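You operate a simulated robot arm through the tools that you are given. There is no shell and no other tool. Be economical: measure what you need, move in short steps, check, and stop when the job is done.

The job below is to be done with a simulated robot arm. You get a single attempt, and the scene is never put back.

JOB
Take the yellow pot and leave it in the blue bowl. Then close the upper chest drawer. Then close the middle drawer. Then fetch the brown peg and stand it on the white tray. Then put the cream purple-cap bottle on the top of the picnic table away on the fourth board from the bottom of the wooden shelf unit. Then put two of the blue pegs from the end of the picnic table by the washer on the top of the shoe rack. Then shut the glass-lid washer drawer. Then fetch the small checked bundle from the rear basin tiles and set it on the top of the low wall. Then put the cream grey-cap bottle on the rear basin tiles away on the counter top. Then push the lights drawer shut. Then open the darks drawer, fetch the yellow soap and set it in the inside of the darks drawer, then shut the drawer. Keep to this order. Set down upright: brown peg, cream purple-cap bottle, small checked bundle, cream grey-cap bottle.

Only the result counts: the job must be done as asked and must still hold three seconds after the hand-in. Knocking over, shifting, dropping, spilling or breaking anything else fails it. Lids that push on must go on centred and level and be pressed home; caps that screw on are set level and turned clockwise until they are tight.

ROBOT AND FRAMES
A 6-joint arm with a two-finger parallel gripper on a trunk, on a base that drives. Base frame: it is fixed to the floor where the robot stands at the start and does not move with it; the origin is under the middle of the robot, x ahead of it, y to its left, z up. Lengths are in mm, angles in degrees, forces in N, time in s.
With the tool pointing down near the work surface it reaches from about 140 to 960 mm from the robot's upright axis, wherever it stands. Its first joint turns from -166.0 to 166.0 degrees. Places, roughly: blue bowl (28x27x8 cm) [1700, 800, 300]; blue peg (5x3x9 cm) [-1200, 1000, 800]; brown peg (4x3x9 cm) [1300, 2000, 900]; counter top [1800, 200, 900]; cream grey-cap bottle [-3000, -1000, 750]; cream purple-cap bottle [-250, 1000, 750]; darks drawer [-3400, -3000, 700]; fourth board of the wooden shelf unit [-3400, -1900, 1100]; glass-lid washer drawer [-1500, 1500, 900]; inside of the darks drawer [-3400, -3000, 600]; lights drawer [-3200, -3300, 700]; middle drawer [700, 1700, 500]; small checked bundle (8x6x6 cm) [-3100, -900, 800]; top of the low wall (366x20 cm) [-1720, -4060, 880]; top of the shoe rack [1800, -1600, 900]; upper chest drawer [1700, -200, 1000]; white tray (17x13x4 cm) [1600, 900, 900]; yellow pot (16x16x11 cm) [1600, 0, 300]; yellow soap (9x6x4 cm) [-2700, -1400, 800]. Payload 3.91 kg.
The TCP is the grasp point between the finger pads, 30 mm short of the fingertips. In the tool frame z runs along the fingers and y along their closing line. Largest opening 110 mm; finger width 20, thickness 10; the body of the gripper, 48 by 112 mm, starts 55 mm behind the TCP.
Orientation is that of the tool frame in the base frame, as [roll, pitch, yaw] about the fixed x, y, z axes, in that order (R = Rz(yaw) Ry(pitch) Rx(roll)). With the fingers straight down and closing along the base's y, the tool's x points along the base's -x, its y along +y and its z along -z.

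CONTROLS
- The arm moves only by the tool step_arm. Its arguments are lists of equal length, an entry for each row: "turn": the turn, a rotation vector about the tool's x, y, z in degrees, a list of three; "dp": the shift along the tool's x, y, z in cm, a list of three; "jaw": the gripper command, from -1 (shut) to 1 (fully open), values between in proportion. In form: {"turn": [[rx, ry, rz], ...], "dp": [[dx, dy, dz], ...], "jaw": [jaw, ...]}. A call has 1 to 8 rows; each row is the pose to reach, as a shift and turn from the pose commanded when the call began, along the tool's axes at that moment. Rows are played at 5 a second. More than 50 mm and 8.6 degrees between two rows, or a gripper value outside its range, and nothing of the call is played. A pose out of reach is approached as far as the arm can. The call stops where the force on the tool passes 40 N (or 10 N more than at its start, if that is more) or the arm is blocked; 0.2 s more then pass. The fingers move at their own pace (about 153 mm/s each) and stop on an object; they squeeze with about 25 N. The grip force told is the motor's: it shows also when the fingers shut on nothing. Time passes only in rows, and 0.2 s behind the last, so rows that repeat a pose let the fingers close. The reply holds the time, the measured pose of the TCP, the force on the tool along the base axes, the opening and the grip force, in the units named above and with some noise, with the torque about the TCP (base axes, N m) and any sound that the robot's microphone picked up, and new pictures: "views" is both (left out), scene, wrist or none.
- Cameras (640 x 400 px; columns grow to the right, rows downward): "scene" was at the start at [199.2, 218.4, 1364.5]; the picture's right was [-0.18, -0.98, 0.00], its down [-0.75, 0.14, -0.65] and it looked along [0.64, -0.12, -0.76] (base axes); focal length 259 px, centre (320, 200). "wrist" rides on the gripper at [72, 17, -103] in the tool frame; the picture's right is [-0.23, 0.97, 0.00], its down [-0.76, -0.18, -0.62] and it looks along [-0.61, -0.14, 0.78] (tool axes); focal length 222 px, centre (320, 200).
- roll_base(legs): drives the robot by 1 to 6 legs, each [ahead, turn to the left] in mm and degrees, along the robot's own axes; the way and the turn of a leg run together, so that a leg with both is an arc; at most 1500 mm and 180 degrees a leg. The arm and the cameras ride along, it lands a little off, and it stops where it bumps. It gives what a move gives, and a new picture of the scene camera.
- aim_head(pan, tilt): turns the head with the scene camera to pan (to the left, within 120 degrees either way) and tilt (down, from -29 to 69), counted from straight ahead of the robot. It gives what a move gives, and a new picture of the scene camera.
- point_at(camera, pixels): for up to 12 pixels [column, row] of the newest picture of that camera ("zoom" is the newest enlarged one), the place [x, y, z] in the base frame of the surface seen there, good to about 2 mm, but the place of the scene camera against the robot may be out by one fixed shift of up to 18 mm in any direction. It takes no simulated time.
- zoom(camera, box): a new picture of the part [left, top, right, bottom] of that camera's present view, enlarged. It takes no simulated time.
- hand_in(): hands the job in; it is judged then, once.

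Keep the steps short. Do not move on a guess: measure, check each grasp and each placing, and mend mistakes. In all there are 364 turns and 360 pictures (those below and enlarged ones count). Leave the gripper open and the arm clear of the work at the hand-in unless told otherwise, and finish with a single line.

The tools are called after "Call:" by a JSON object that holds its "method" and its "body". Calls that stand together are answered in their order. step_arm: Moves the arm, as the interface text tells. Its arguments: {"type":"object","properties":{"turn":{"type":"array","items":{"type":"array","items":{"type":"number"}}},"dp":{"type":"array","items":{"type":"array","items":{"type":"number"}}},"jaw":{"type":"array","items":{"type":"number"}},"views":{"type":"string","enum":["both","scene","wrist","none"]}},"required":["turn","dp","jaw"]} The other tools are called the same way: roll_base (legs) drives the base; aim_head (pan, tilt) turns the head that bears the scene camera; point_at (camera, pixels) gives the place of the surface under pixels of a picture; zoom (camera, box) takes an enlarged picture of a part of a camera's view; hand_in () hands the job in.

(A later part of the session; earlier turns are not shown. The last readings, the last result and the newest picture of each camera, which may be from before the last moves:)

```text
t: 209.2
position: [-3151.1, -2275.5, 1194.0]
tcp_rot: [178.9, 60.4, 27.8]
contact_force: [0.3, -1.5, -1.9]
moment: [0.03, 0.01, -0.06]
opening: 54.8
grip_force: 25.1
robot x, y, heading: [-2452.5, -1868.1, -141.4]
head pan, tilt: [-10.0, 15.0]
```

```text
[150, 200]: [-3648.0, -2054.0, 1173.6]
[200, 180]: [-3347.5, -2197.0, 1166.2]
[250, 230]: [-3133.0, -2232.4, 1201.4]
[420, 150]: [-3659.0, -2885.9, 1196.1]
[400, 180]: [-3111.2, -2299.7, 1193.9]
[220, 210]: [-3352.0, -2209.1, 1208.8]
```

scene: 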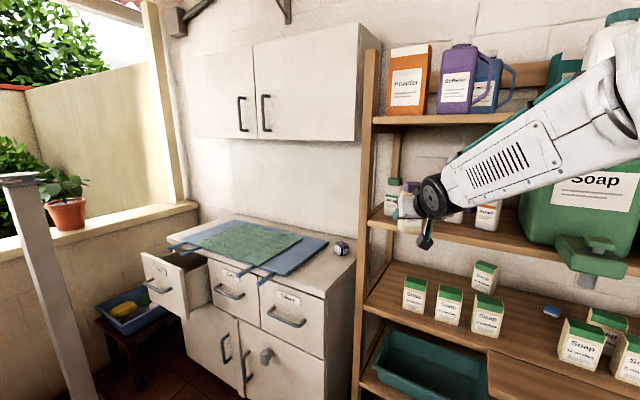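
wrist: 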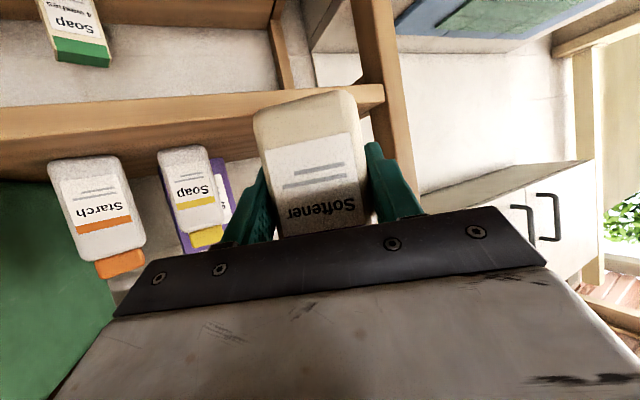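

Call:
{"method": "step_arm", "body": {"turn": [[0, 0, 0], [0, 0, 0], [0, 0, 0], [0, 0, 0]], "dp": [[-1.7, -1.77, 2.95], [-3.35, -3.54, 5.9], [-5.0, -5.3, 8.85], [-6.7, -7.07, 11.8]], "jaw": [-1, -1, -1, -1]}}

Call:
{"method": "zoom", "body": {"camera": "scene", "box": [340, 130, 540, 280]}}

```text
t: 210.2
position: [-3304.2, -2280.7, 1195.0]
tcp_rot: [178.7, 60.5, 27.5]
contact_force: [0.1, -0.1, -1.2]
moment: [0.0, -0.03, -0.04]
opening: 54.8
grip_force: 24.6
robot x, y, heading: [-2446.8, -1869.0, -141.3]
head pan, tilt: [-10.0, 15.0]
```

scene: 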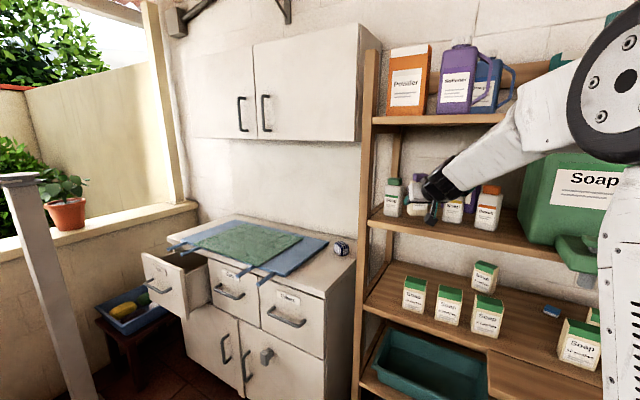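
wrist: 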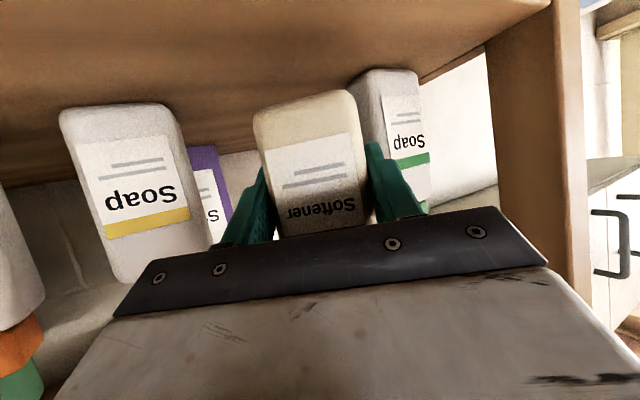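

```text
2.67 times, centred on (440, 205) of scene
```

zoom: 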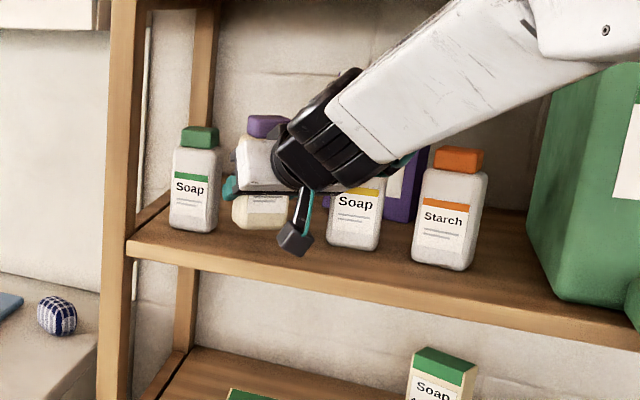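

I lower toward the board in small rows.

Call:
{"method": "step_arm", "body": {"turn": [[0, 0, 0], [0, 0, 0], [0, 0, 0], [0, 0, 0]], "dp": [[1.04, 0, 0.59], [1.91, 0, 1.08], [2.26, 0, 1.28], [2.52, 0, 1.43]], "jaw": [-1, -1, -1, -1], "views": "wrist"}}

Call:
{"method": "zoom", "body": {"camera": "scene", "box": [340, 130, 540, 280]}}

```text
t: 211.2
position: [-3306.0, -2281.3, 1166.8]
tcp_rot: [178.7, 60.5, 27.6]
contact_force: [0.5, -1.3, 18.1]
moment: [0.37, 0.34, -0.05]
opening: 54.7
grip_force: 25.3
robot x, y, heading: [-2450.7, -1868.8, -141.2]
head pan, tilt: [-10.0, 15.0]
```

wrist: 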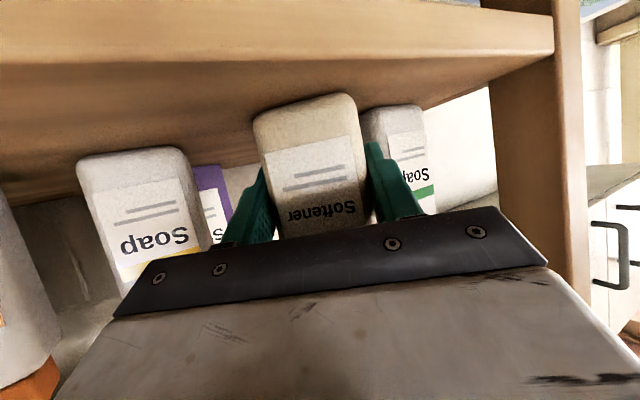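

```text
2.67 times, centred on (440, 205) of scene
```

zoom: 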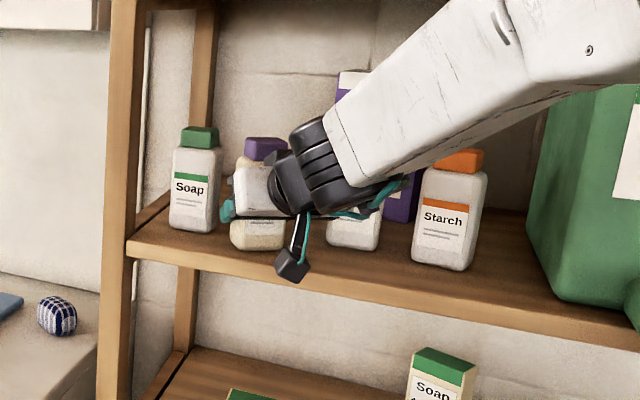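

Contact, 18 N. I release to 70 mm and retreat along the tool axis.

Call:
{"method": "step_arm", "body": {"turn": [[0, 0, 0], [0, 0, 0], [0, 0, 0], [0, 0, 0], [0, 0, 0], [0, 0, 0]], "dp": [[-0.2, 0, -0.1], [-0.2, 0, -0.1], [-0.2, 0, -3], [-0.2, 0, -7], [-0.2, 0, -11], [-0.2, 0, -15]], "jaw": [0, 0.27, 0.27, 0.27, 0.27, 0.27]}}

Call:
{"method": "zoom", "body": {"camera": "scene", "box": [340, 130, 540, 280]}}

```text
t: 212.6
position: [-3193.5, -2218.3, 1238.1]
tcp_rot: [178.6, 60.2, 27.4]
contact_force: [-0.5, -0.3, -0.6]
moment: [-0.02, 0.02, -0.02]
opening: 69.9
grip_force: 0.0
robot x, y, heading: [-2450.9, -1865.5, -141.4]
head pan, tilt: [-10.0, 15.0]
```

scene: 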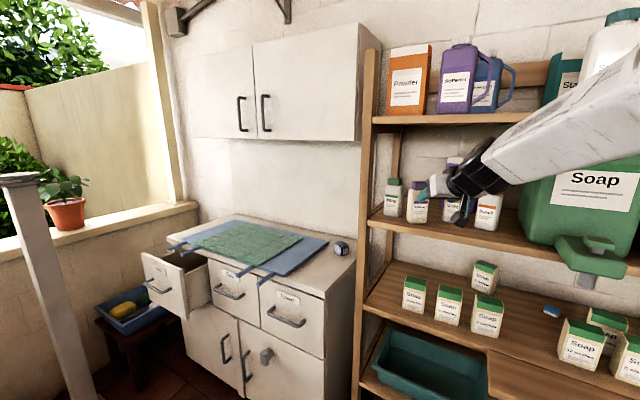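
wrist: 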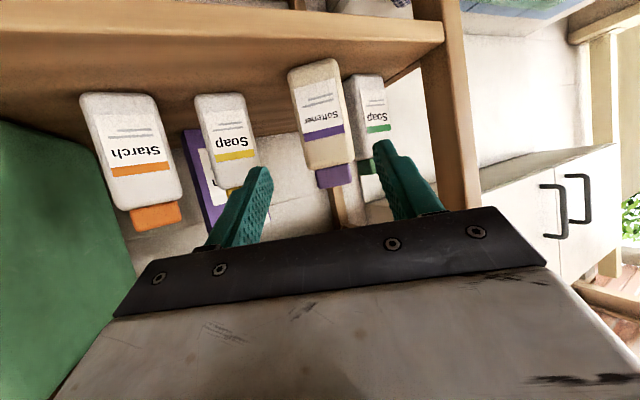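

```text
2.67 times, centred on (440, 205) of scene
```

zoom: 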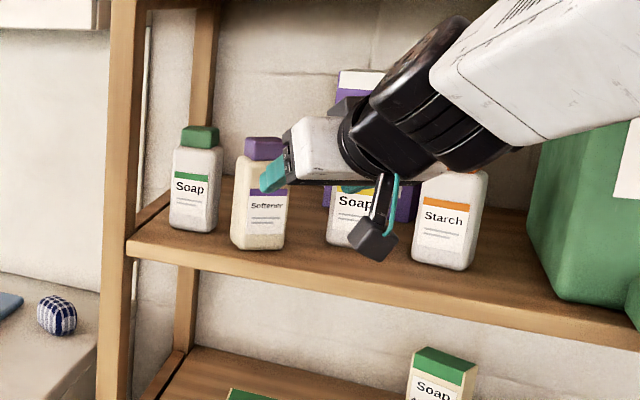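

The bottle stands on the fourth board. Next the blue pegs. I back out along the same line.

Call:
{"method": "roll_base", "body": {"legs": [[-1080, 0]]}}

Call:
{"method": "aim_head", "body": {"pan": -120, "tilt": 20}}

```text
t: 218.1
position: [-2351.8, -1549.1, 1238.9]
tcp_rot: [178.6, 60.2, 28.6]
contact_force: [0.0, -0.2, -0.4]
moment: [-0.03, -0.04, -0.02]
opening: 69.7
grip_force: 0.1
robot x, y, heading: [-1615.3, -1183.6, -140.3]
head pan, tilt: [-10.0, 15.0]
```

scene: 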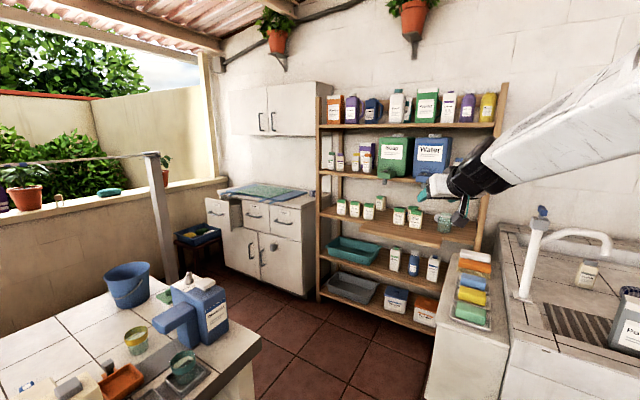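

```text
t: 220.0
position: [-2352.3, -1549.4, 1238.8]
tcp_rot: [178.6, 60.4, 28.6]
contact_force: [0.3, 0.0, 0.1]
moment: [0.02, -0.01, 0.0]
opening: 69.9
grip_force: 0.2
robot x, y, heading: [-1619.0, -1185.5, -140.7]
head pan, tilt: [-120.0, 20.0]
```

scene: 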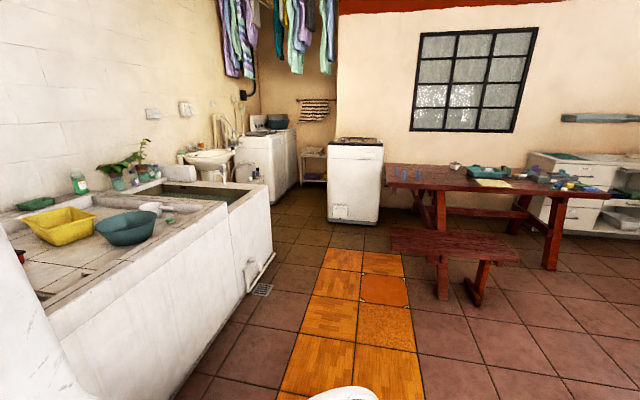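

Good overview. I measure table end, pegs, washer, bench and basin end.

Call:
{"method": "point_at", "body": {"camera": "scene", "pixels": [[388, 188], [405, 177], [418, 178], [394, 172], [330, 215], [378, 222], [345, 145], [372, 148], [393, 240], [440, 260], [270, 245], [270, 190]]}}

Call:
{"method": "zoom", "body": {"camera": "scene", "box": [310, 120, 510, 245]}}

```text
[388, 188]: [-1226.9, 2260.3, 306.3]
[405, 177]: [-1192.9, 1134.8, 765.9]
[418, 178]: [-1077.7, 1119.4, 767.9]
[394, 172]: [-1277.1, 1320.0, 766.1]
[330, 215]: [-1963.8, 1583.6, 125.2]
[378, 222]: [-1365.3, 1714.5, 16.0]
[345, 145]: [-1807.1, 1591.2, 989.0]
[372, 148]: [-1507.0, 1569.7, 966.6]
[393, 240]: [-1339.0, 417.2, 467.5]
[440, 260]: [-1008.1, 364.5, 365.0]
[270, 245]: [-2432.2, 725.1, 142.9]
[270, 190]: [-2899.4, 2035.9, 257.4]
```

```text
3.20 times, centred on (410, 182) of scene
```

zoom: 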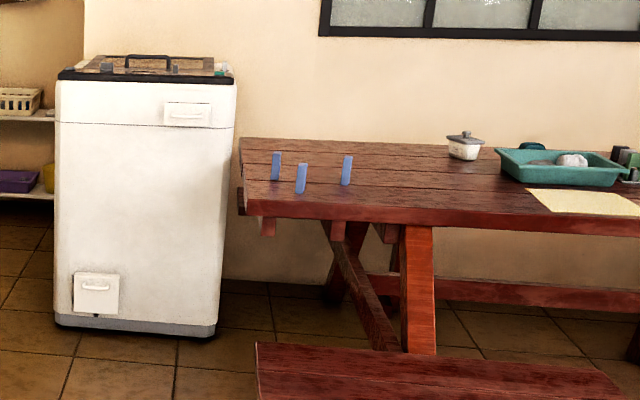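

Washer front y≈1580, x -1964…-1460; bench end x≈-1340. I drive to about (-1850,750), then face the pegs.

Call:
{"method": "roll_base", "body": {"legs": [[0, -122.7], [1000, 0], [950, 0], [0, -70]]}}

Call:
{"method": "aim_head", "body": {"pan": 10, "tilt": 35}}

```text
t: 238.1
position: [-1068.0, 992.0, 1237.6]
tcp_rot: [178.5, 60.3, -164.1]
contact_force: [-0.3, 0.1, -0.4]
moment: [0.01, -0.04, 0.0]
opening: 70.2
grip_force: 0.0
robot x, y, heading: [-1866.0, 798.1, 27.1]
head pan, tilt: [-120.0, 20.0]
```

scene: 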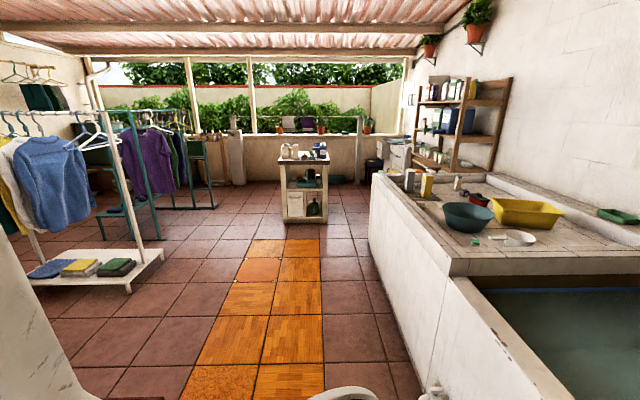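

```text
t: 240.2
position: [-1068.8, 992.3, 1238.0]
tcp_rot: [178.6, 60.3, -164.1]
contact_force: [0.5, 0.6, 0.5]
moment: [0.01, -0.02, 0.03]
opening: 69.8
grip_force: 0.2
robot x, y, heading: [-1862.1, 797.2, 27.6]
head pan, tilt: [10.0, 35.0]
```

scene: 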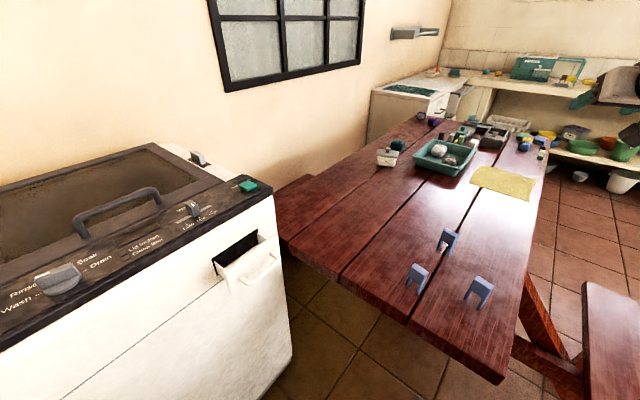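

The three pegs are at (418,277), (447,240), (478,292). I zoom and measure.

Call:
{"method": "zoom", "body": {"camera": "scene", "box": [380, 210, 520, 320]}}

Call:
{"method": "point_at", "body": {"camera": "scene", "pixels": [[418, 268], [415, 280], [447, 233], [446, 243], [480, 282], [476, 295], [405, 320], [500, 380], [440, 310]]}}

```text
3.64 times, centred on (450, 265) of scene
```

zoom: 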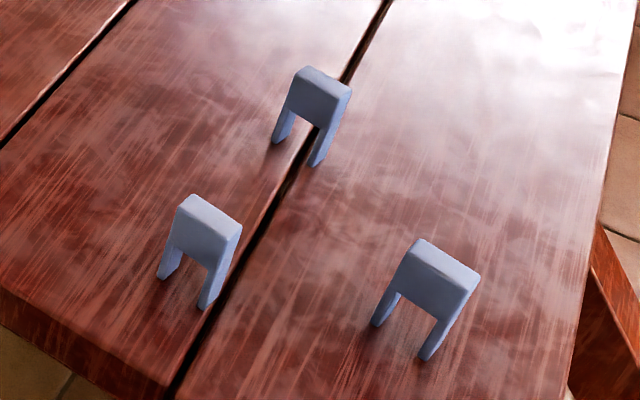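

```text
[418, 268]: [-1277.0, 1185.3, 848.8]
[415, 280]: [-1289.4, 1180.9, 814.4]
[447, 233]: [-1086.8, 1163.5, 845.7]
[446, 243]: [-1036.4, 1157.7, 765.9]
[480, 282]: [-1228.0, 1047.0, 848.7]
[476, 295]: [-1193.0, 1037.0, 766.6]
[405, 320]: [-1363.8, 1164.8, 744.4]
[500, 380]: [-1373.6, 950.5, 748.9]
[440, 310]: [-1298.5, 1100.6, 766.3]
```

Pegs A (-1278,1183), B (-1085,1163), C (-1228,1047); all stand. I'll set A right against C and carry both together. I turn the tool down and bring it near for a wrist view.

Call:
{"method": "step_arm", "body": {"turn": [[0, 7.5, 0], [0, 15, 0], [0, 22.5, 0], [0, 30, 0], [0, 37.5, 0], [0, 45, 0], [0, 52.5, 0], [0, 60, 0]], "dp": [[3.46, 1.97, -1.28], [6.92, 3.95, -2.55], [10.4, 5.9, -3.8], [13.8, 7.9, -5.1], [17.3, 9.9, -6.4], [20.8, 11.8, -7.7], [24.2, 13.8, -8.9], [27.7, 15.8, -10.2]], "jaw": [0.27, 0.27, 0.27, 0.27, 0.27, 0.27, 0.27, 0.27]}}

Call:
{"method": "zoom", "body": {"camera": "wrist", "box": [160, 20, 480, 220]}}

```text
t: 242.0
position: [-1332.2, 1079.4, 1049.0]
tcp_rot: [179.4, 0.2, -162.9]
contact_force: [0.3, -0.2, -1.2]
moment: [-0.01, -0.01, 0.0]
opening: 69.9
grip_force: 0.1
robot x, y, heading: [-1864.9, 799.1, 27.3]
head pan, tilt: [10.0, 35.0]
```

scene: 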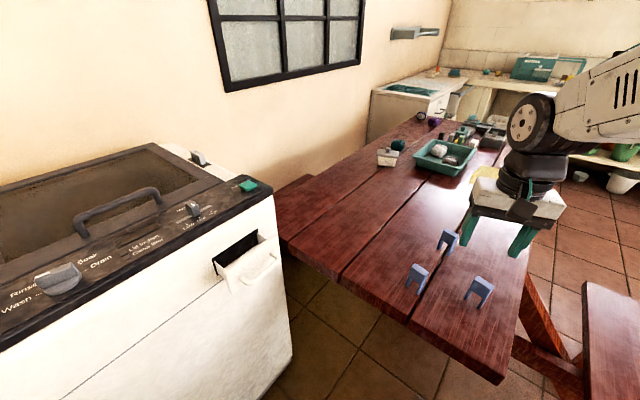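
wrist: 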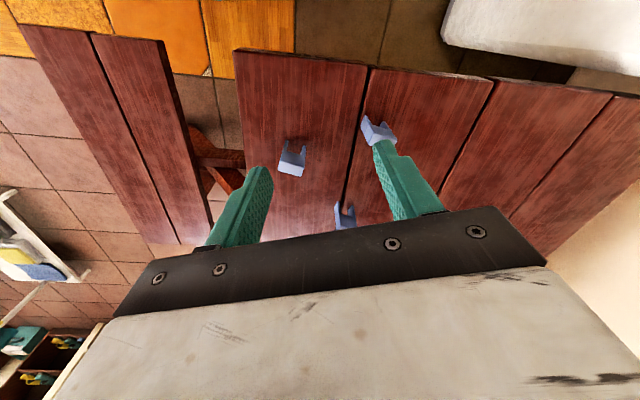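

```text
2.00 times, centred on (320, 120) of wrist
```

zoom: 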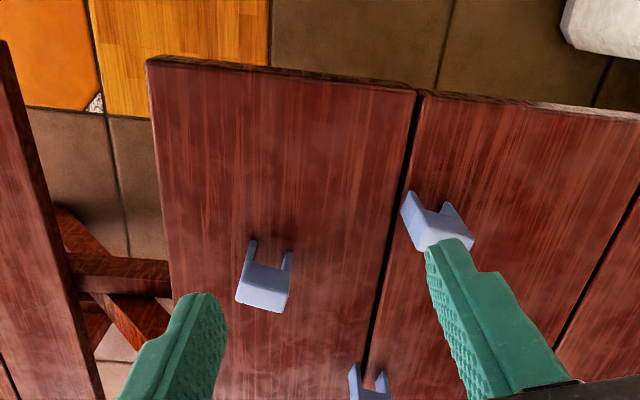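

Call:
{"method": "point_at", "body": {"camera": "zoom", "pixels": [[243, 268], [289, 278], [282, 310], [238, 300], [262, 290], [418, 222], [460, 212], [470, 235], [424, 248], [445, 228], [367, 395]]}}

Call:
{"method": "zoom", "body": {"camera": "wrist", "box": [260, 90, 420, 240]}}

```text
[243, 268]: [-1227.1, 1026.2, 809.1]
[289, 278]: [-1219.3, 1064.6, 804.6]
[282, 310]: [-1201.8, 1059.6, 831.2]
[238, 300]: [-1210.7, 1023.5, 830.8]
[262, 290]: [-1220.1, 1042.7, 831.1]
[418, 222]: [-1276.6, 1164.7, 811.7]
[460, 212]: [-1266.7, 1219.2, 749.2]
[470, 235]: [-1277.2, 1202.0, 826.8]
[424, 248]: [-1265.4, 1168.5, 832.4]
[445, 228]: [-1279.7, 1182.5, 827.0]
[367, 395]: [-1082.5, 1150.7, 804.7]
```

```text
2.67 times, centred on (340, 165) of wrist
```

zoom: 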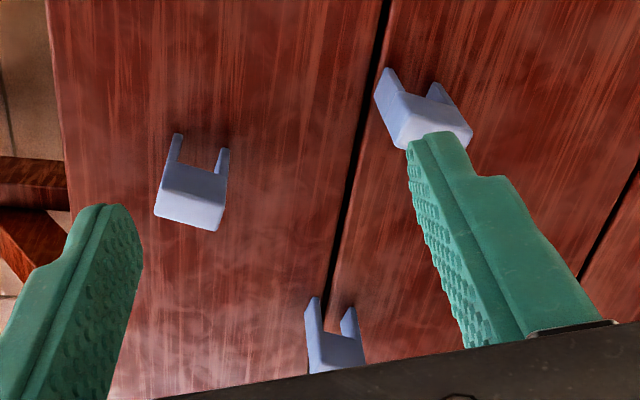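

I come closer over A, aligning with its width.

Call:
{"method": "step_arm", "body": {"turn": [[0, 0, 2.3], [0, 0, 4.6], [0, 0, 7]], "dp": [[-2.4, 2.2, 2.7], [-4.9, 4.5, 5.4], [-7.3, 6.7, 8.0]], "jaw": [0.36, 0.36, 0.36], "views": "wrist"}}

Call:
{"method": "zoom", "body": {"camera": "wrist", "box": [220, 60, 420, 220]}}

```text
t: 242.8
position: [-1280.7, 1165.7, 973.2]
tcp_rot: [179.3, 0.3, -169.9]
contact_force: [0.0, -0.1, 1.7]
moment: [0.06, -0.02, 0.02]
opening: 74.8
grip_force: 0.1
robot x, y, heading: [-1866.1, 797.5, 27.0]
head pan, tilt: [10.0, 35.0]
```

wrist: 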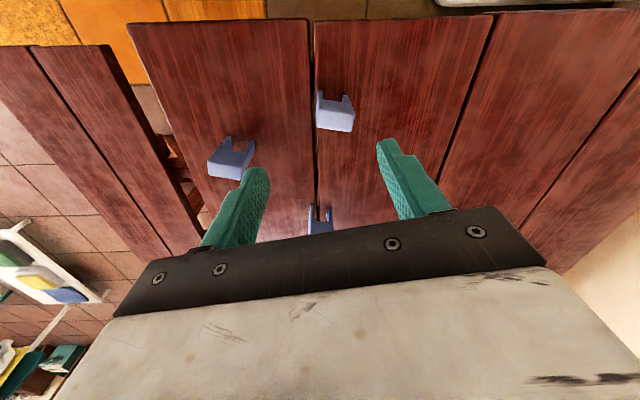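

```text
2.50 times, centred on (320, 140) of wrist
```

zoom: 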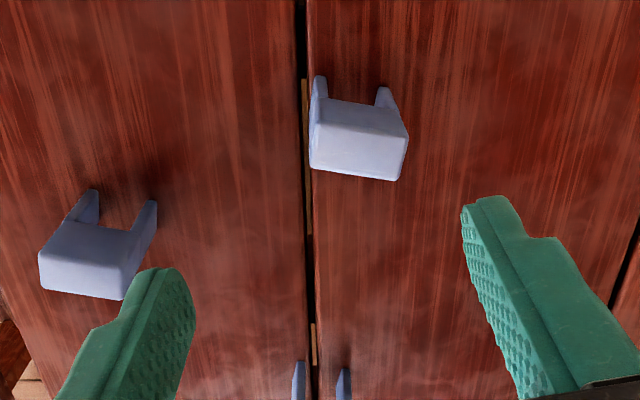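

Call:
{"method": "point_at", "body": {"camera": "zoom", "pixels": [[316, 130], [404, 142], [314, 162], [396, 176], [360, 152], [322, 85], [388, 95], [62, 230], [135, 240], [45, 282], [118, 295], [90, 260]]}}

```text
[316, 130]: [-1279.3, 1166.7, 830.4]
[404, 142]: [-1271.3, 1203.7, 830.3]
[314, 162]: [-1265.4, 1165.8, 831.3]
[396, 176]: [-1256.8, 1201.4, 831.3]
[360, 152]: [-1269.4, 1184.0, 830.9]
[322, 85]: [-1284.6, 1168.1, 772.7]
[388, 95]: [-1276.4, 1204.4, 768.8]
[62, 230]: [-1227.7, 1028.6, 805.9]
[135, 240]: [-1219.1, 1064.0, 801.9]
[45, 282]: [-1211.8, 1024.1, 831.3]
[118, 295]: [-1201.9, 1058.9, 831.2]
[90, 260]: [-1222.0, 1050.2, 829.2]
```

Both pegs lie at the same angle (width along 77°), about 45×22 mm. I rotate -23° and go above A, down to z≈880.

Call:
{"method": "step_arm", "body": {"turn": [[0, 0, 7.7], [0, 0, 15.4], [0, 0, 23.1]], "dp": [[-0.5, 0.56, 3.1], [-1.0, 1.13, 6.2], [-1.49, 1.69, 9.3]], "jaw": [0.36, 0.36, 0.36], "views": "wrist"}}

Call:
{"method": "zoom", "body": {"camera": "wrist", "box": [220, 60, 420, 220]}}

```text
t: 243.6
position: [-1272.1, 1186.8, 881.2]
tcp_rot: [179.2, -0.1, 167.0]
contact_force: [0.5, -0.1, 0.4]
moment: [0.04, -0.01, 0.0]
opening: 75.0
grip_force: 0.1
robot x, y, heading: [-1867.6, 799.1, 27.1]
head pan, tilt: [10.0, 35.0]
```

wrist: 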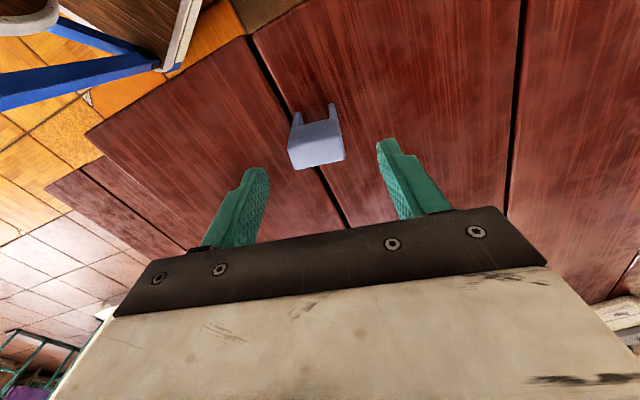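

```text
2.50 times, centred on (320, 140) of wrist
```

zoom: 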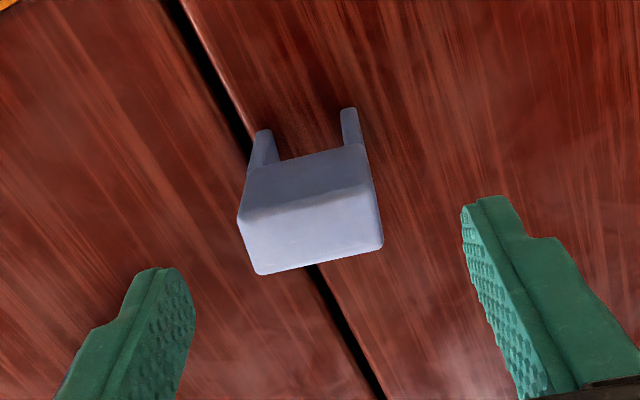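

Call:
{"method": "point_at", "body": {"camera": "zoom", "pixels": [[246, 218], [368, 190], [378, 240], [262, 268], [312, 230]]}}

```text
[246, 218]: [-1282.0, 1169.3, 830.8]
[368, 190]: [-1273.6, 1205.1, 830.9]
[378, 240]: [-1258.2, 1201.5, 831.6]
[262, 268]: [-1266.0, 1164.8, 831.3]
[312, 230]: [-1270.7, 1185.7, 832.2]
```

Call:
{"method": "step_arm", "body": {"turn": [[0, 0, 0], [0, 0, 0], [0, 0, 0], [0, 0, 0], [0, 0, 0]], "dp": [[-0.2, -0.15, 4], [-0.2, -0.15, 8], [-0.2, -0.15, 8], [-0.2, -0.15, 8], [-0.2, -0.15, 8]], "jaw": [0.36, 0.36, -0.2, -1, -1], "views": "wrist"}}

```text
t: 244.8
position: [-1270.4, 1184.7, 799.4]
tcp_rot: [179.4, -0.1, 167.0]
contact_force: [0.0, 0.5, 1.5]
moment: [-0.02, -0.02, -0.02]
opening: 41.6
grip_force: 25.0
robot x, y, heading: [-1862.5, 800.7, 27.1]
head pan, tilt: [10.0, 35.0]
```

wrist: 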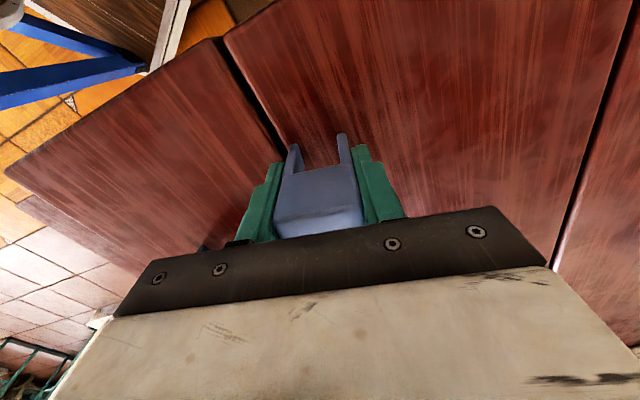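

A gripped (41.6 mm). I lift 110 mm and move it beside C (robot side, ~4 mm gap).

Call:
{"method": "step_arm", "body": {"turn": [[0, 0, 0], [0, 0, 0], [0, 0, 0], [0, 0, 0], [0, 0, 0], [0, 0, 0]], "dp": [[0, 0, -3], [0, 0, -7], [0, 0, -11], [-2.1, -4.1, -11], [-4.2, -8.3, -11], [-6.25, -12.4, -11]], "jaw": [-1, -1, -1, -1, -1, -1], "views": "both"}}

Call:
{"method": "zoom", "body": {"camera": "wrist", "box": [220, 60, 420, 220]}}

Call:
{"method": "zoom", "body": {"camera": "scene", "box": [400, 200, 540, 320]}}

```text
t: 246.2
position: [-1235.3, 1049.6, 908.6]
tcp_rot: [179.3, -0.1, 167.1]
contact_force: [0.5, 0.4, -0.4]
moment: [-0.03, 0.02, -0.01]
opening: 41.3
grip_force: 25.0
robot x, y, heading: [-1864.3, 797.4, 27.4]
head pan, tilt: [10.0, 35.0]
```

scene: 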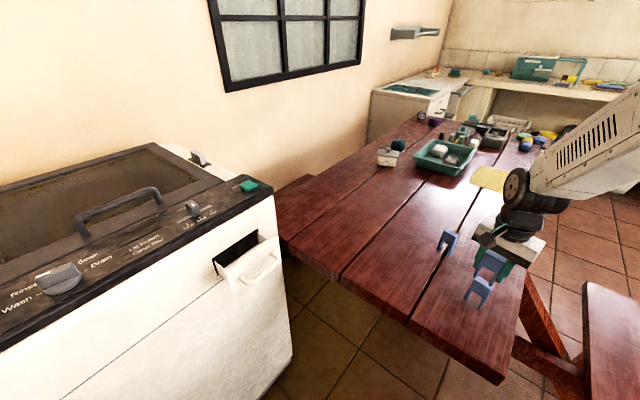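
wrist: 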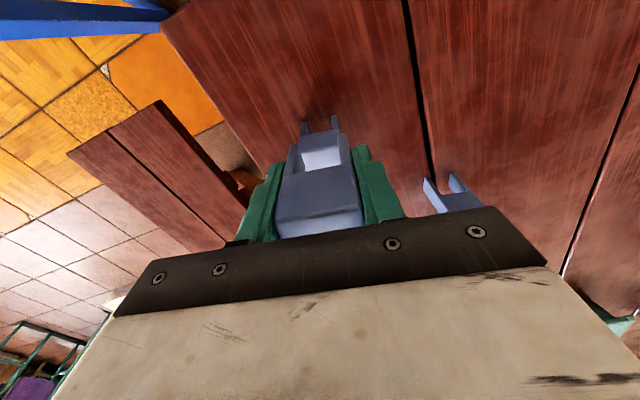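

```text
2.50 times, centred on (320, 140) of wrist
```

zoom: 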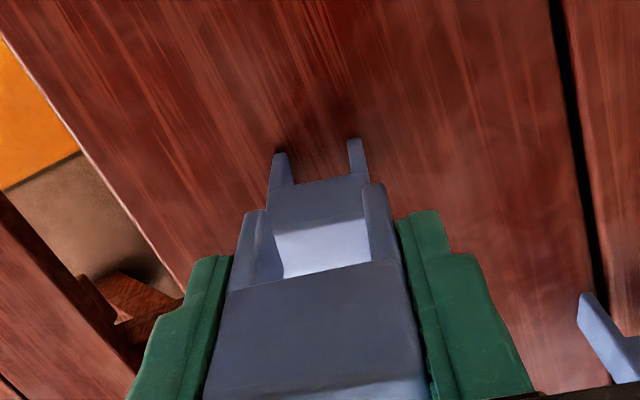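

```text
3.33 times, centred on (470, 260) of scene
```

zoom: 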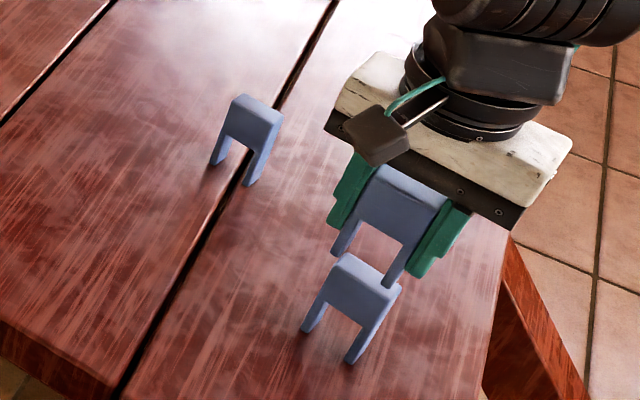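

Call:
{"method": "point_at", "body": {"camera": "zoom", "pixels": [[280, 120], [360, 185], [390, 260], [320, 200]]}}

Call:
{"method": "zoom", "body": {"camera": "wrist", "box": [220, 60, 420, 220]}}

Call:
{"method": "point_at", "body": {"camera": "zoom", "pixels": [[282, 200], [355, 190], [300, 240], [350, 235], [278, 170], [356, 150], [290, 262], [362, 250], [253, 225], [378, 200], [310, 300], [320, 205]]}}

```text
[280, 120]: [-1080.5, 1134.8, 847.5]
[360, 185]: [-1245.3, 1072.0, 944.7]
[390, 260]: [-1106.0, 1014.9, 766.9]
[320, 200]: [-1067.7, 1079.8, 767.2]
```

```text
2.50 times, centred on (320, 140) of wrist
```

zoom: 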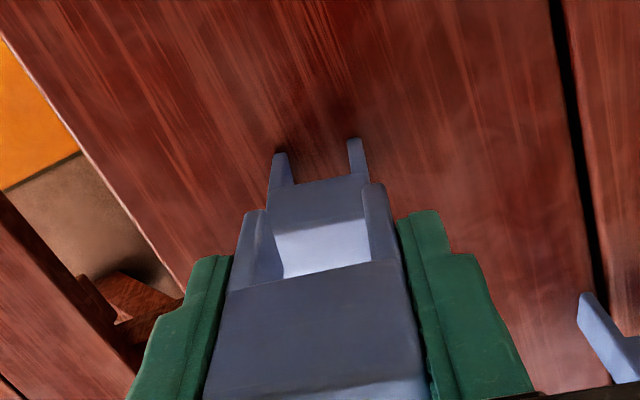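

```text
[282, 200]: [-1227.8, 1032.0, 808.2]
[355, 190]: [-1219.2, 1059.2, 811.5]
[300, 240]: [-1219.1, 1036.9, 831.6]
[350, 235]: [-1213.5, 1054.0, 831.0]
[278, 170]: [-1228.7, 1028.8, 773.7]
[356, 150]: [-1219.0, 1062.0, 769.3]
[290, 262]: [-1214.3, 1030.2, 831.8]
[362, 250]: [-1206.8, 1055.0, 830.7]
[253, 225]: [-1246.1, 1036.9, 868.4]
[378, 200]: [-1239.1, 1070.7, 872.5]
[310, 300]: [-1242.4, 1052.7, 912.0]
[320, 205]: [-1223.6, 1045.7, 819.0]
```

A would just overlap C; I shift 7 mm back toward the robot, 4 mm sideways, rotate -3°, and lower to just above the table.

Call:
{"method": "step_arm", "body": {"turn": [[0, 0, 3], [0, 0, 3], [0, 0, 3], [0, 0, 3]], "dp": [[0.75, -0.4, 0], [0.75, -0.4, 4.5], [0.75, -0.4, 9], [0.75, -0.4, 10.3]], "jaw": [-1, -1, -1, -1], "views": "wrist"}}

Call:
{"method": "zoom", "body": {"camera": "scene", "box": [420, 220, 540, 320]}}

```text
t: 247.2
position: [-1244.1, 1048.1, 804.9]
tcp_rot: [179.3, -0.2, 164.1]
contact_force: [0.3, 0.0, -0.4]
moment: [0.03, 0.0, -0.02]
opening: 41.4
grip_force: 24.8
robot x, y, heading: [-1868.0, 798.4, 26.9]
head pan, tilt: [10.0, 35.0]
```

wrist: 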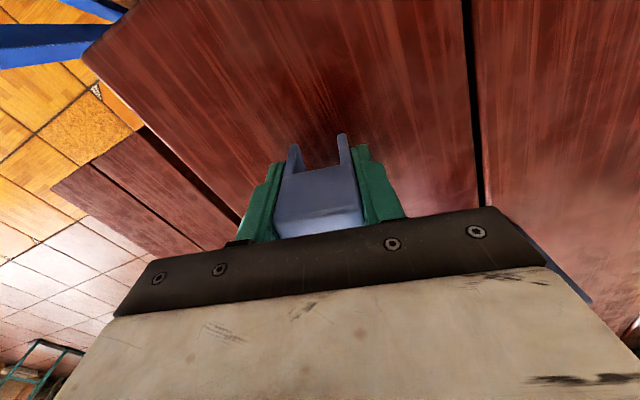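

```text
4.00 times, centred on (480, 270) of scene
```

zoom: 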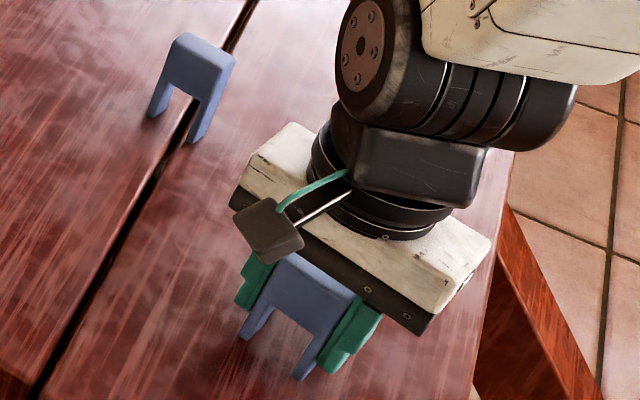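

No contact with C. I lower the last 5 mm, release and rise.

Call:
{"method": "step_arm", "body": {"turn": [[0, 0, 0], [0, 0, 0], [0, 0, 0], [0, 0, 0], [0, 0, 0], [0, 0, 0], [0, 0, 0]], "dp": [[0, 0, 0.3], [0, 0, 0.55], [0, 0, 0.5], [0, 0, 0.5], [0, 0, -3], [0, 0, -7], [0, 0, -11]], "jaw": [-1, -1, -0.1, 0.2, 0.2, 0.2, 0.2], "views": "wrist"}}

Call:
{"method": "zoom", "body": {"camera": "wrist", "box": [220, 60, 420, 220]}}

```text
t: 248.8
position: [-1244.0, 1045.8, 914.5]
tcp_rot: [179.4, -0.2, 164.1]
contact_force: [0.6, 0.8, -0.1]
moment: [-0.03, 0.01, -0.03]
opening: 65.9
grip_force: 0.0
robot x, y, heading: [-1865.6, 798.1, 27.3]
head pan, tilt: [10.0, 35.0]
```

wrist: 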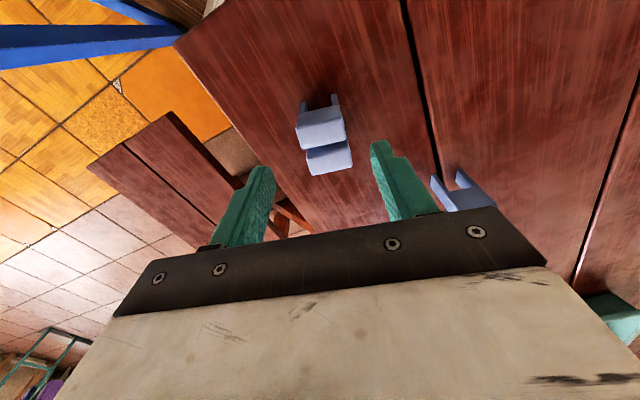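

```text
2.50 times, centred on (320, 140) of wrist
```

zoom: 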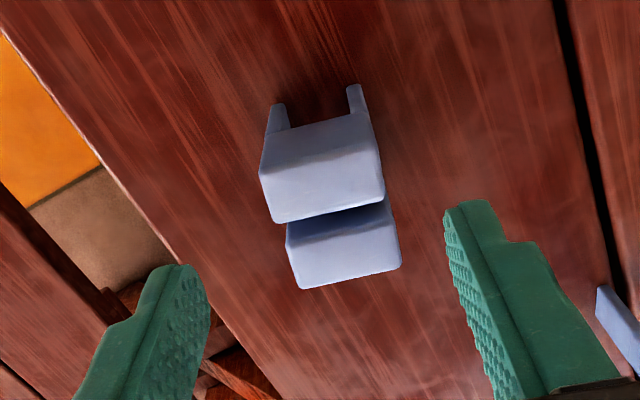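

Both pegs stand close and parallel. I measure their tops to grip both across the thickness.

Call:
{"method": "point_at", "body": {"camera": "zoom", "pixels": [[262, 175], [372, 150], [275, 218], [382, 198], [293, 245], [390, 222], [302, 285], [398, 262], [320, 190], [345, 258]]}}

Call:
{"method": "step_arm", "body": {"turn": [[0, 0, -8.5], [0, 0, -17], [0, 0, -25.5], [0, 0, -34], [0, 0, -42.5], [0, 0, -51], [0, 0, -59.5], [0, 0, -68]], "dp": [[0, 0, -0.5], [0, 0, -1], [0, 0, -1], [0, 0, -1], [0, 0, -1], [0, 0, -1], [0, 0, -1], [0, 0, -1]], "jaw": [0.8, 0.8, 0.8, 0.8, 0.8, 0.8, 0.8, 0.8], "views": "none"}}

```text
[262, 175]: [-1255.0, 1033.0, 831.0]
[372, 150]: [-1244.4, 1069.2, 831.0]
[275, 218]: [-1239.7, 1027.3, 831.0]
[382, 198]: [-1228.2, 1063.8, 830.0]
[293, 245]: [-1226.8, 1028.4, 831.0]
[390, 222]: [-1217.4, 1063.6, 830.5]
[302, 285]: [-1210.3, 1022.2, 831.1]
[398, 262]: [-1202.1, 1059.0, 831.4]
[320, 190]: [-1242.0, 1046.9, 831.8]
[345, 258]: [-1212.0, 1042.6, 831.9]
```

```text
t: 250.6
position: [-1243.2, 1046.9, 924.1]
tcp_rot: [179.6, 0.5, -127.8]
contact_force: [-0.6, 1.0, 0.7]
moment: [-0.02, 0.01, -0.01]
opening: 98.8
grip_force: 0.1
robot x, y, heading: [-1860.5, 796.0, 27.2]
head pan, tilt: [10.0, 35.0]
```

I finish the turn, centre over the pair at (-1228,1046), and lower to z≈900 for a check.

Call:
{"method": "step_arm", "body": {"turn": [[0, 0, -7.7], [0, 0, -15.4], [0, 0, -23.2]], "dp": [[-0.3, -0.4, 0.8], [-0.6, -0.85, 1.6], [-0.84, -1.27, 2.4]], "jaw": [0.8, 0.8, 0.8], "views": "wrist"}}

Call:
{"method": "zoom", "body": {"camera": "wrist", "box": [220, 60, 420, 220]}}

```text
t: 251.4
position: [-1228.3, 1044.7, 900.3]
tcp_rot: [179.8, 0.8, -104.7]
contact_force: [0.1, 0.4, 0.1]
moment: [0.03, 0.01, -0.02]
opening: 99.1
grip_force: 0.0
robot x, y, heading: [-1867.0, 796.6, 27.1]
head pan, tilt: [10.0, 35.0]
```

wrist: 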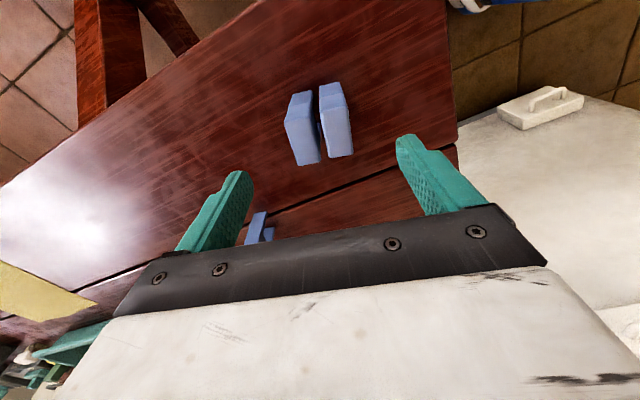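

```text
2.50 times, centred on (320, 140) of wrist
```

zoom: 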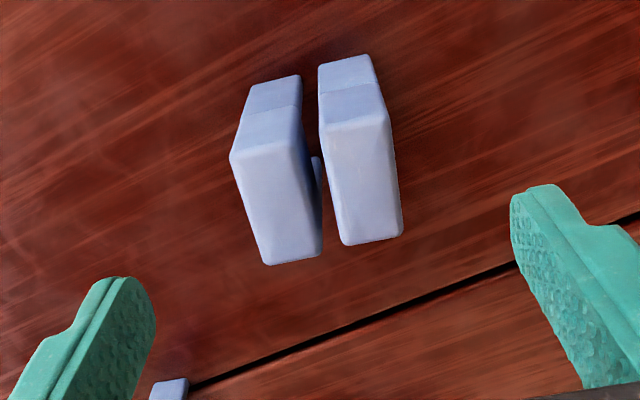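

I lower to z≈812 and close gently in steps.

Call:
{"method": "step_arm", "body": {"turn": [[0, 0, 0], [0, 0, 0], [0, 0, 0], [0, 0, 0], [0, 0, 0], [0, 0, 0], [0, 0, 0]], "dp": [[0, 0, 4.5], [0, 0, 8.7], [0, 0, 8.7], [0, 0, 8.7], [0, 0, 8.7], [0, 0, 8.7], [0, 0, 8.7]], "jaw": [0.8, 0.8, 0.4, 0.1, -0.05, -0.4, -1], "views": "wrist"}}

Call:
{"method": "zoom", "body": {"camera": "scene", "box": [420, 220, 540, 320]}}

```text
t: 253.0
position: [-1227.9, 1047.0, 812.3]
tcp_rot: [179.9, 0.7, -104.7]
contact_force: [-0.4, 0.5, 0.0]
moment: [-0.01, -0.03, 0.01]
opening: 42.6
grip_force: 25.1
robot x, y, heading: [-1869.0, 797.2, 27.2]
head pan, tilt: [10.0, 35.0]
```

wrist: 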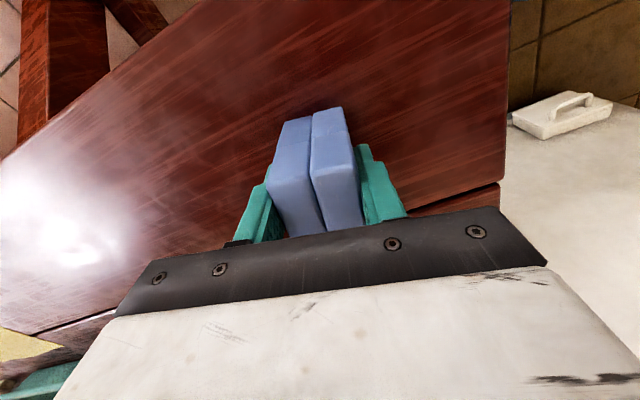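

```text
4.00 times, centred on (480, 270) of scene
```

zoom: 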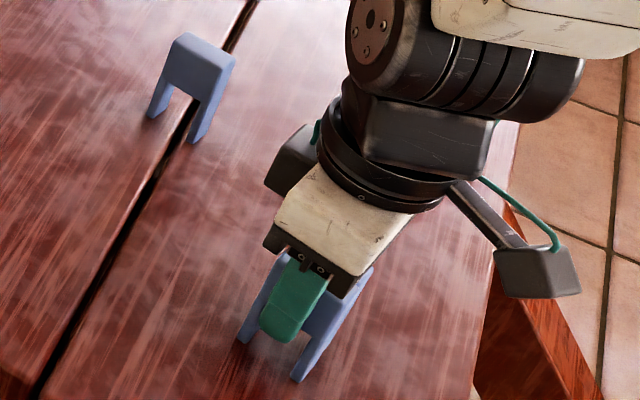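

Both pegs are squeezed together (42.6 mm). I lift 200 mm and check.

Call:
{"method": "step_arm", "body": {"turn": [[0, 0, 0], [0, 0, 0], [0, 0, 0], [0, 0, 0], [0, 0, 0], [0, 0, 0]], "dp": [[0, 0, -1.5], [0, 0, -4], [0, 0, -8], [0, 0, -12], [0, 0, -16], [0, 0, -20]], "jaw": [-1, -1, -1, -1, -1, -1]}}

Call:
{"method": "zoom", "body": {"camera": "scene", "box": [400, 120, 600, 320]}}

```text
t: 254.4
position: [-1228.8, 1045.2, 1015.8]
tcp_rot: [179.9, 0.7, -104.8]
contact_force: [-0.1, 0.2, -0.2]
moment: [-0.01, -0.01, 0.02]
opening: 42.9
grip_force: 25.2
robot x, y, heading: [-1864.2, 796.0, 27.1]
head pan, tilt: [10.0, 35.0]
```

scene: 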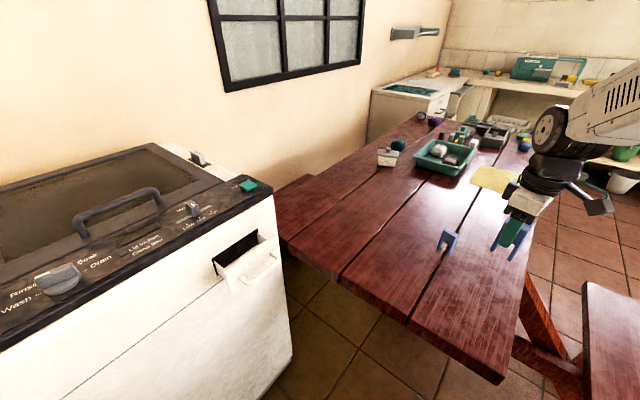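
wrist: 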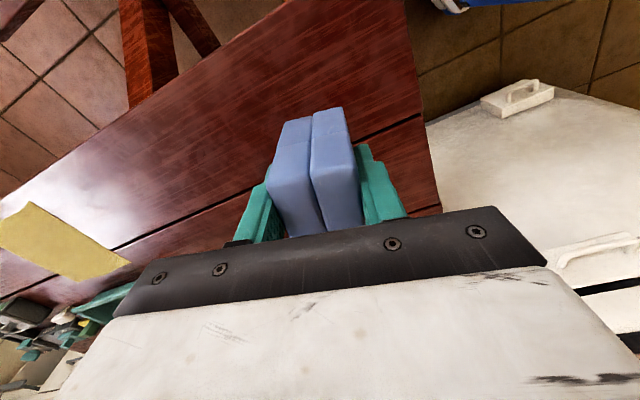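

```text
2.00 times, centred on (500, 220) of scene
```

zoom: 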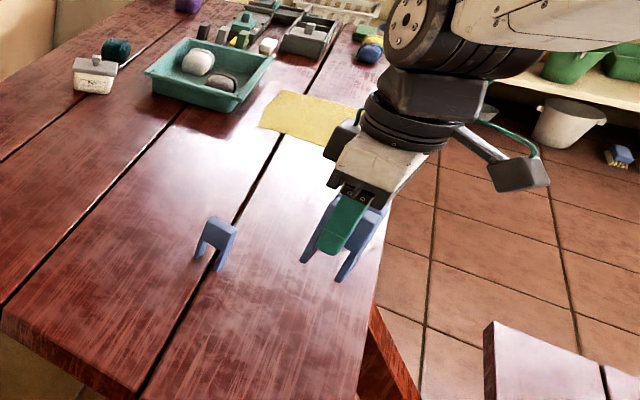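

Both pegs hang straight. I raise another 120 mm and drive toward the shoe rack: first past the bench end, then along y≈-180.

Call:
{"method": "step_arm", "body": {"turn": [[0, 0, 0], [0, 0, 0], [0, 0, 0]], "dp": [[0, 0, -4], [0, 0, -8], [0, 0, -12]], "jaw": [-1, -1, -1], "views": "none"}}

Call:
{"method": "roll_base", "body": {"legs": [[0, -110.4], [983, 0], [0, 83.3], [1400, 0]]}}

```text
t: 255.2
position: [-1227.8, 1042.9, 1134.2]
tcp_rot: [179.9, 0.7, -104.9]
contact_force: [0.4, -0.4, -0.1]
moment: [0.0, 0.0, 0.01]
opening: 42.9
grip_force: 24.5
robot x, y, heading: [-1864.2, 800.2, 26.9]
head pan, tilt: [10.0, 35.0]
```

```text
t: 275.0
position: [369.0, -202.3, 1135.7]
tcp_rot: [-180.0, 0.7, -131.1]
contact_force: [0.4, -0.5, -0.1]
moment: [-0.03, 0.0, 0.02]
opening: 42.7
grip_force: 24.9
robot x, y, heading: [-307.8, -140.1, 0.9]
head pan, tilt: [10.0, 35.0]
```

scene: 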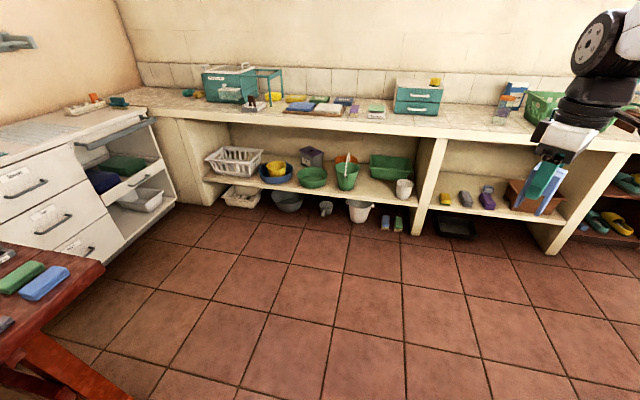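

Call:
{"method": "roll_base", "body": {"legs": [[1060, 0], [0, -88], [1300, 0]]}}

Call:
{"method": "aim_head", "body": {"pan": 80, "tilt": 30}}

```text
t: 290.3
position: [751.7, -2095.8, 1135.4]
tcp_rot: [179.9, 0.7, 140.7]
contact_force: [0.2, 0.4, -0.3]
moment: [0.02, 0.01, -0.03]
opening: 42.9
grip_force: 25.1
robot x, y, heading: [795.7, -1412.0, -87.5]
head pan, tilt: [10.0, 35.0]
```

scene: 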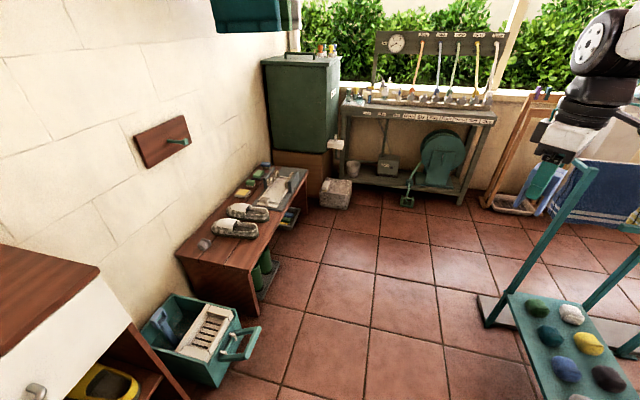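

```text
t: 291.7
position: [752.4, -2095.6, 1134.3]
tcp_rot: [179.9, 0.7, 140.7]
contact_force: [0.5, -0.3, -0.1]
moment: [0.01, 0.02, -0.01]
opening: 42.6
grip_force: 25.3
robot x, y, heading: [797.9, -1412.3, -87.3]
head pan, tilt: [80.0, 30.0]
```

scene: 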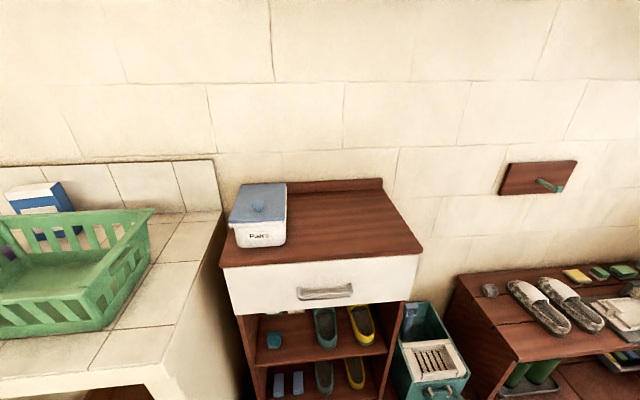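

The shoe rack's top is clear to the right of the box. I measure it.

Call:
{"method": "point_at", "body": {"camera": "scene", "pixels": [[225, 265], [418, 252], [290, 190], [380, 188], [285, 240], [340, 220], [330, 240], [370, 235], [232, 215], [322, 292]]}}

```text
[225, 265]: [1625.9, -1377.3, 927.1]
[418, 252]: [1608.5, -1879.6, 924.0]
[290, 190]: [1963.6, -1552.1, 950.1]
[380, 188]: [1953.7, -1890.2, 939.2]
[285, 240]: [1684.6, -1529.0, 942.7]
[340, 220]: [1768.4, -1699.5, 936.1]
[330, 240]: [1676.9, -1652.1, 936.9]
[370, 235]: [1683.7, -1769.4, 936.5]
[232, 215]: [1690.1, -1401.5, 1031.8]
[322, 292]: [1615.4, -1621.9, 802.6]
```

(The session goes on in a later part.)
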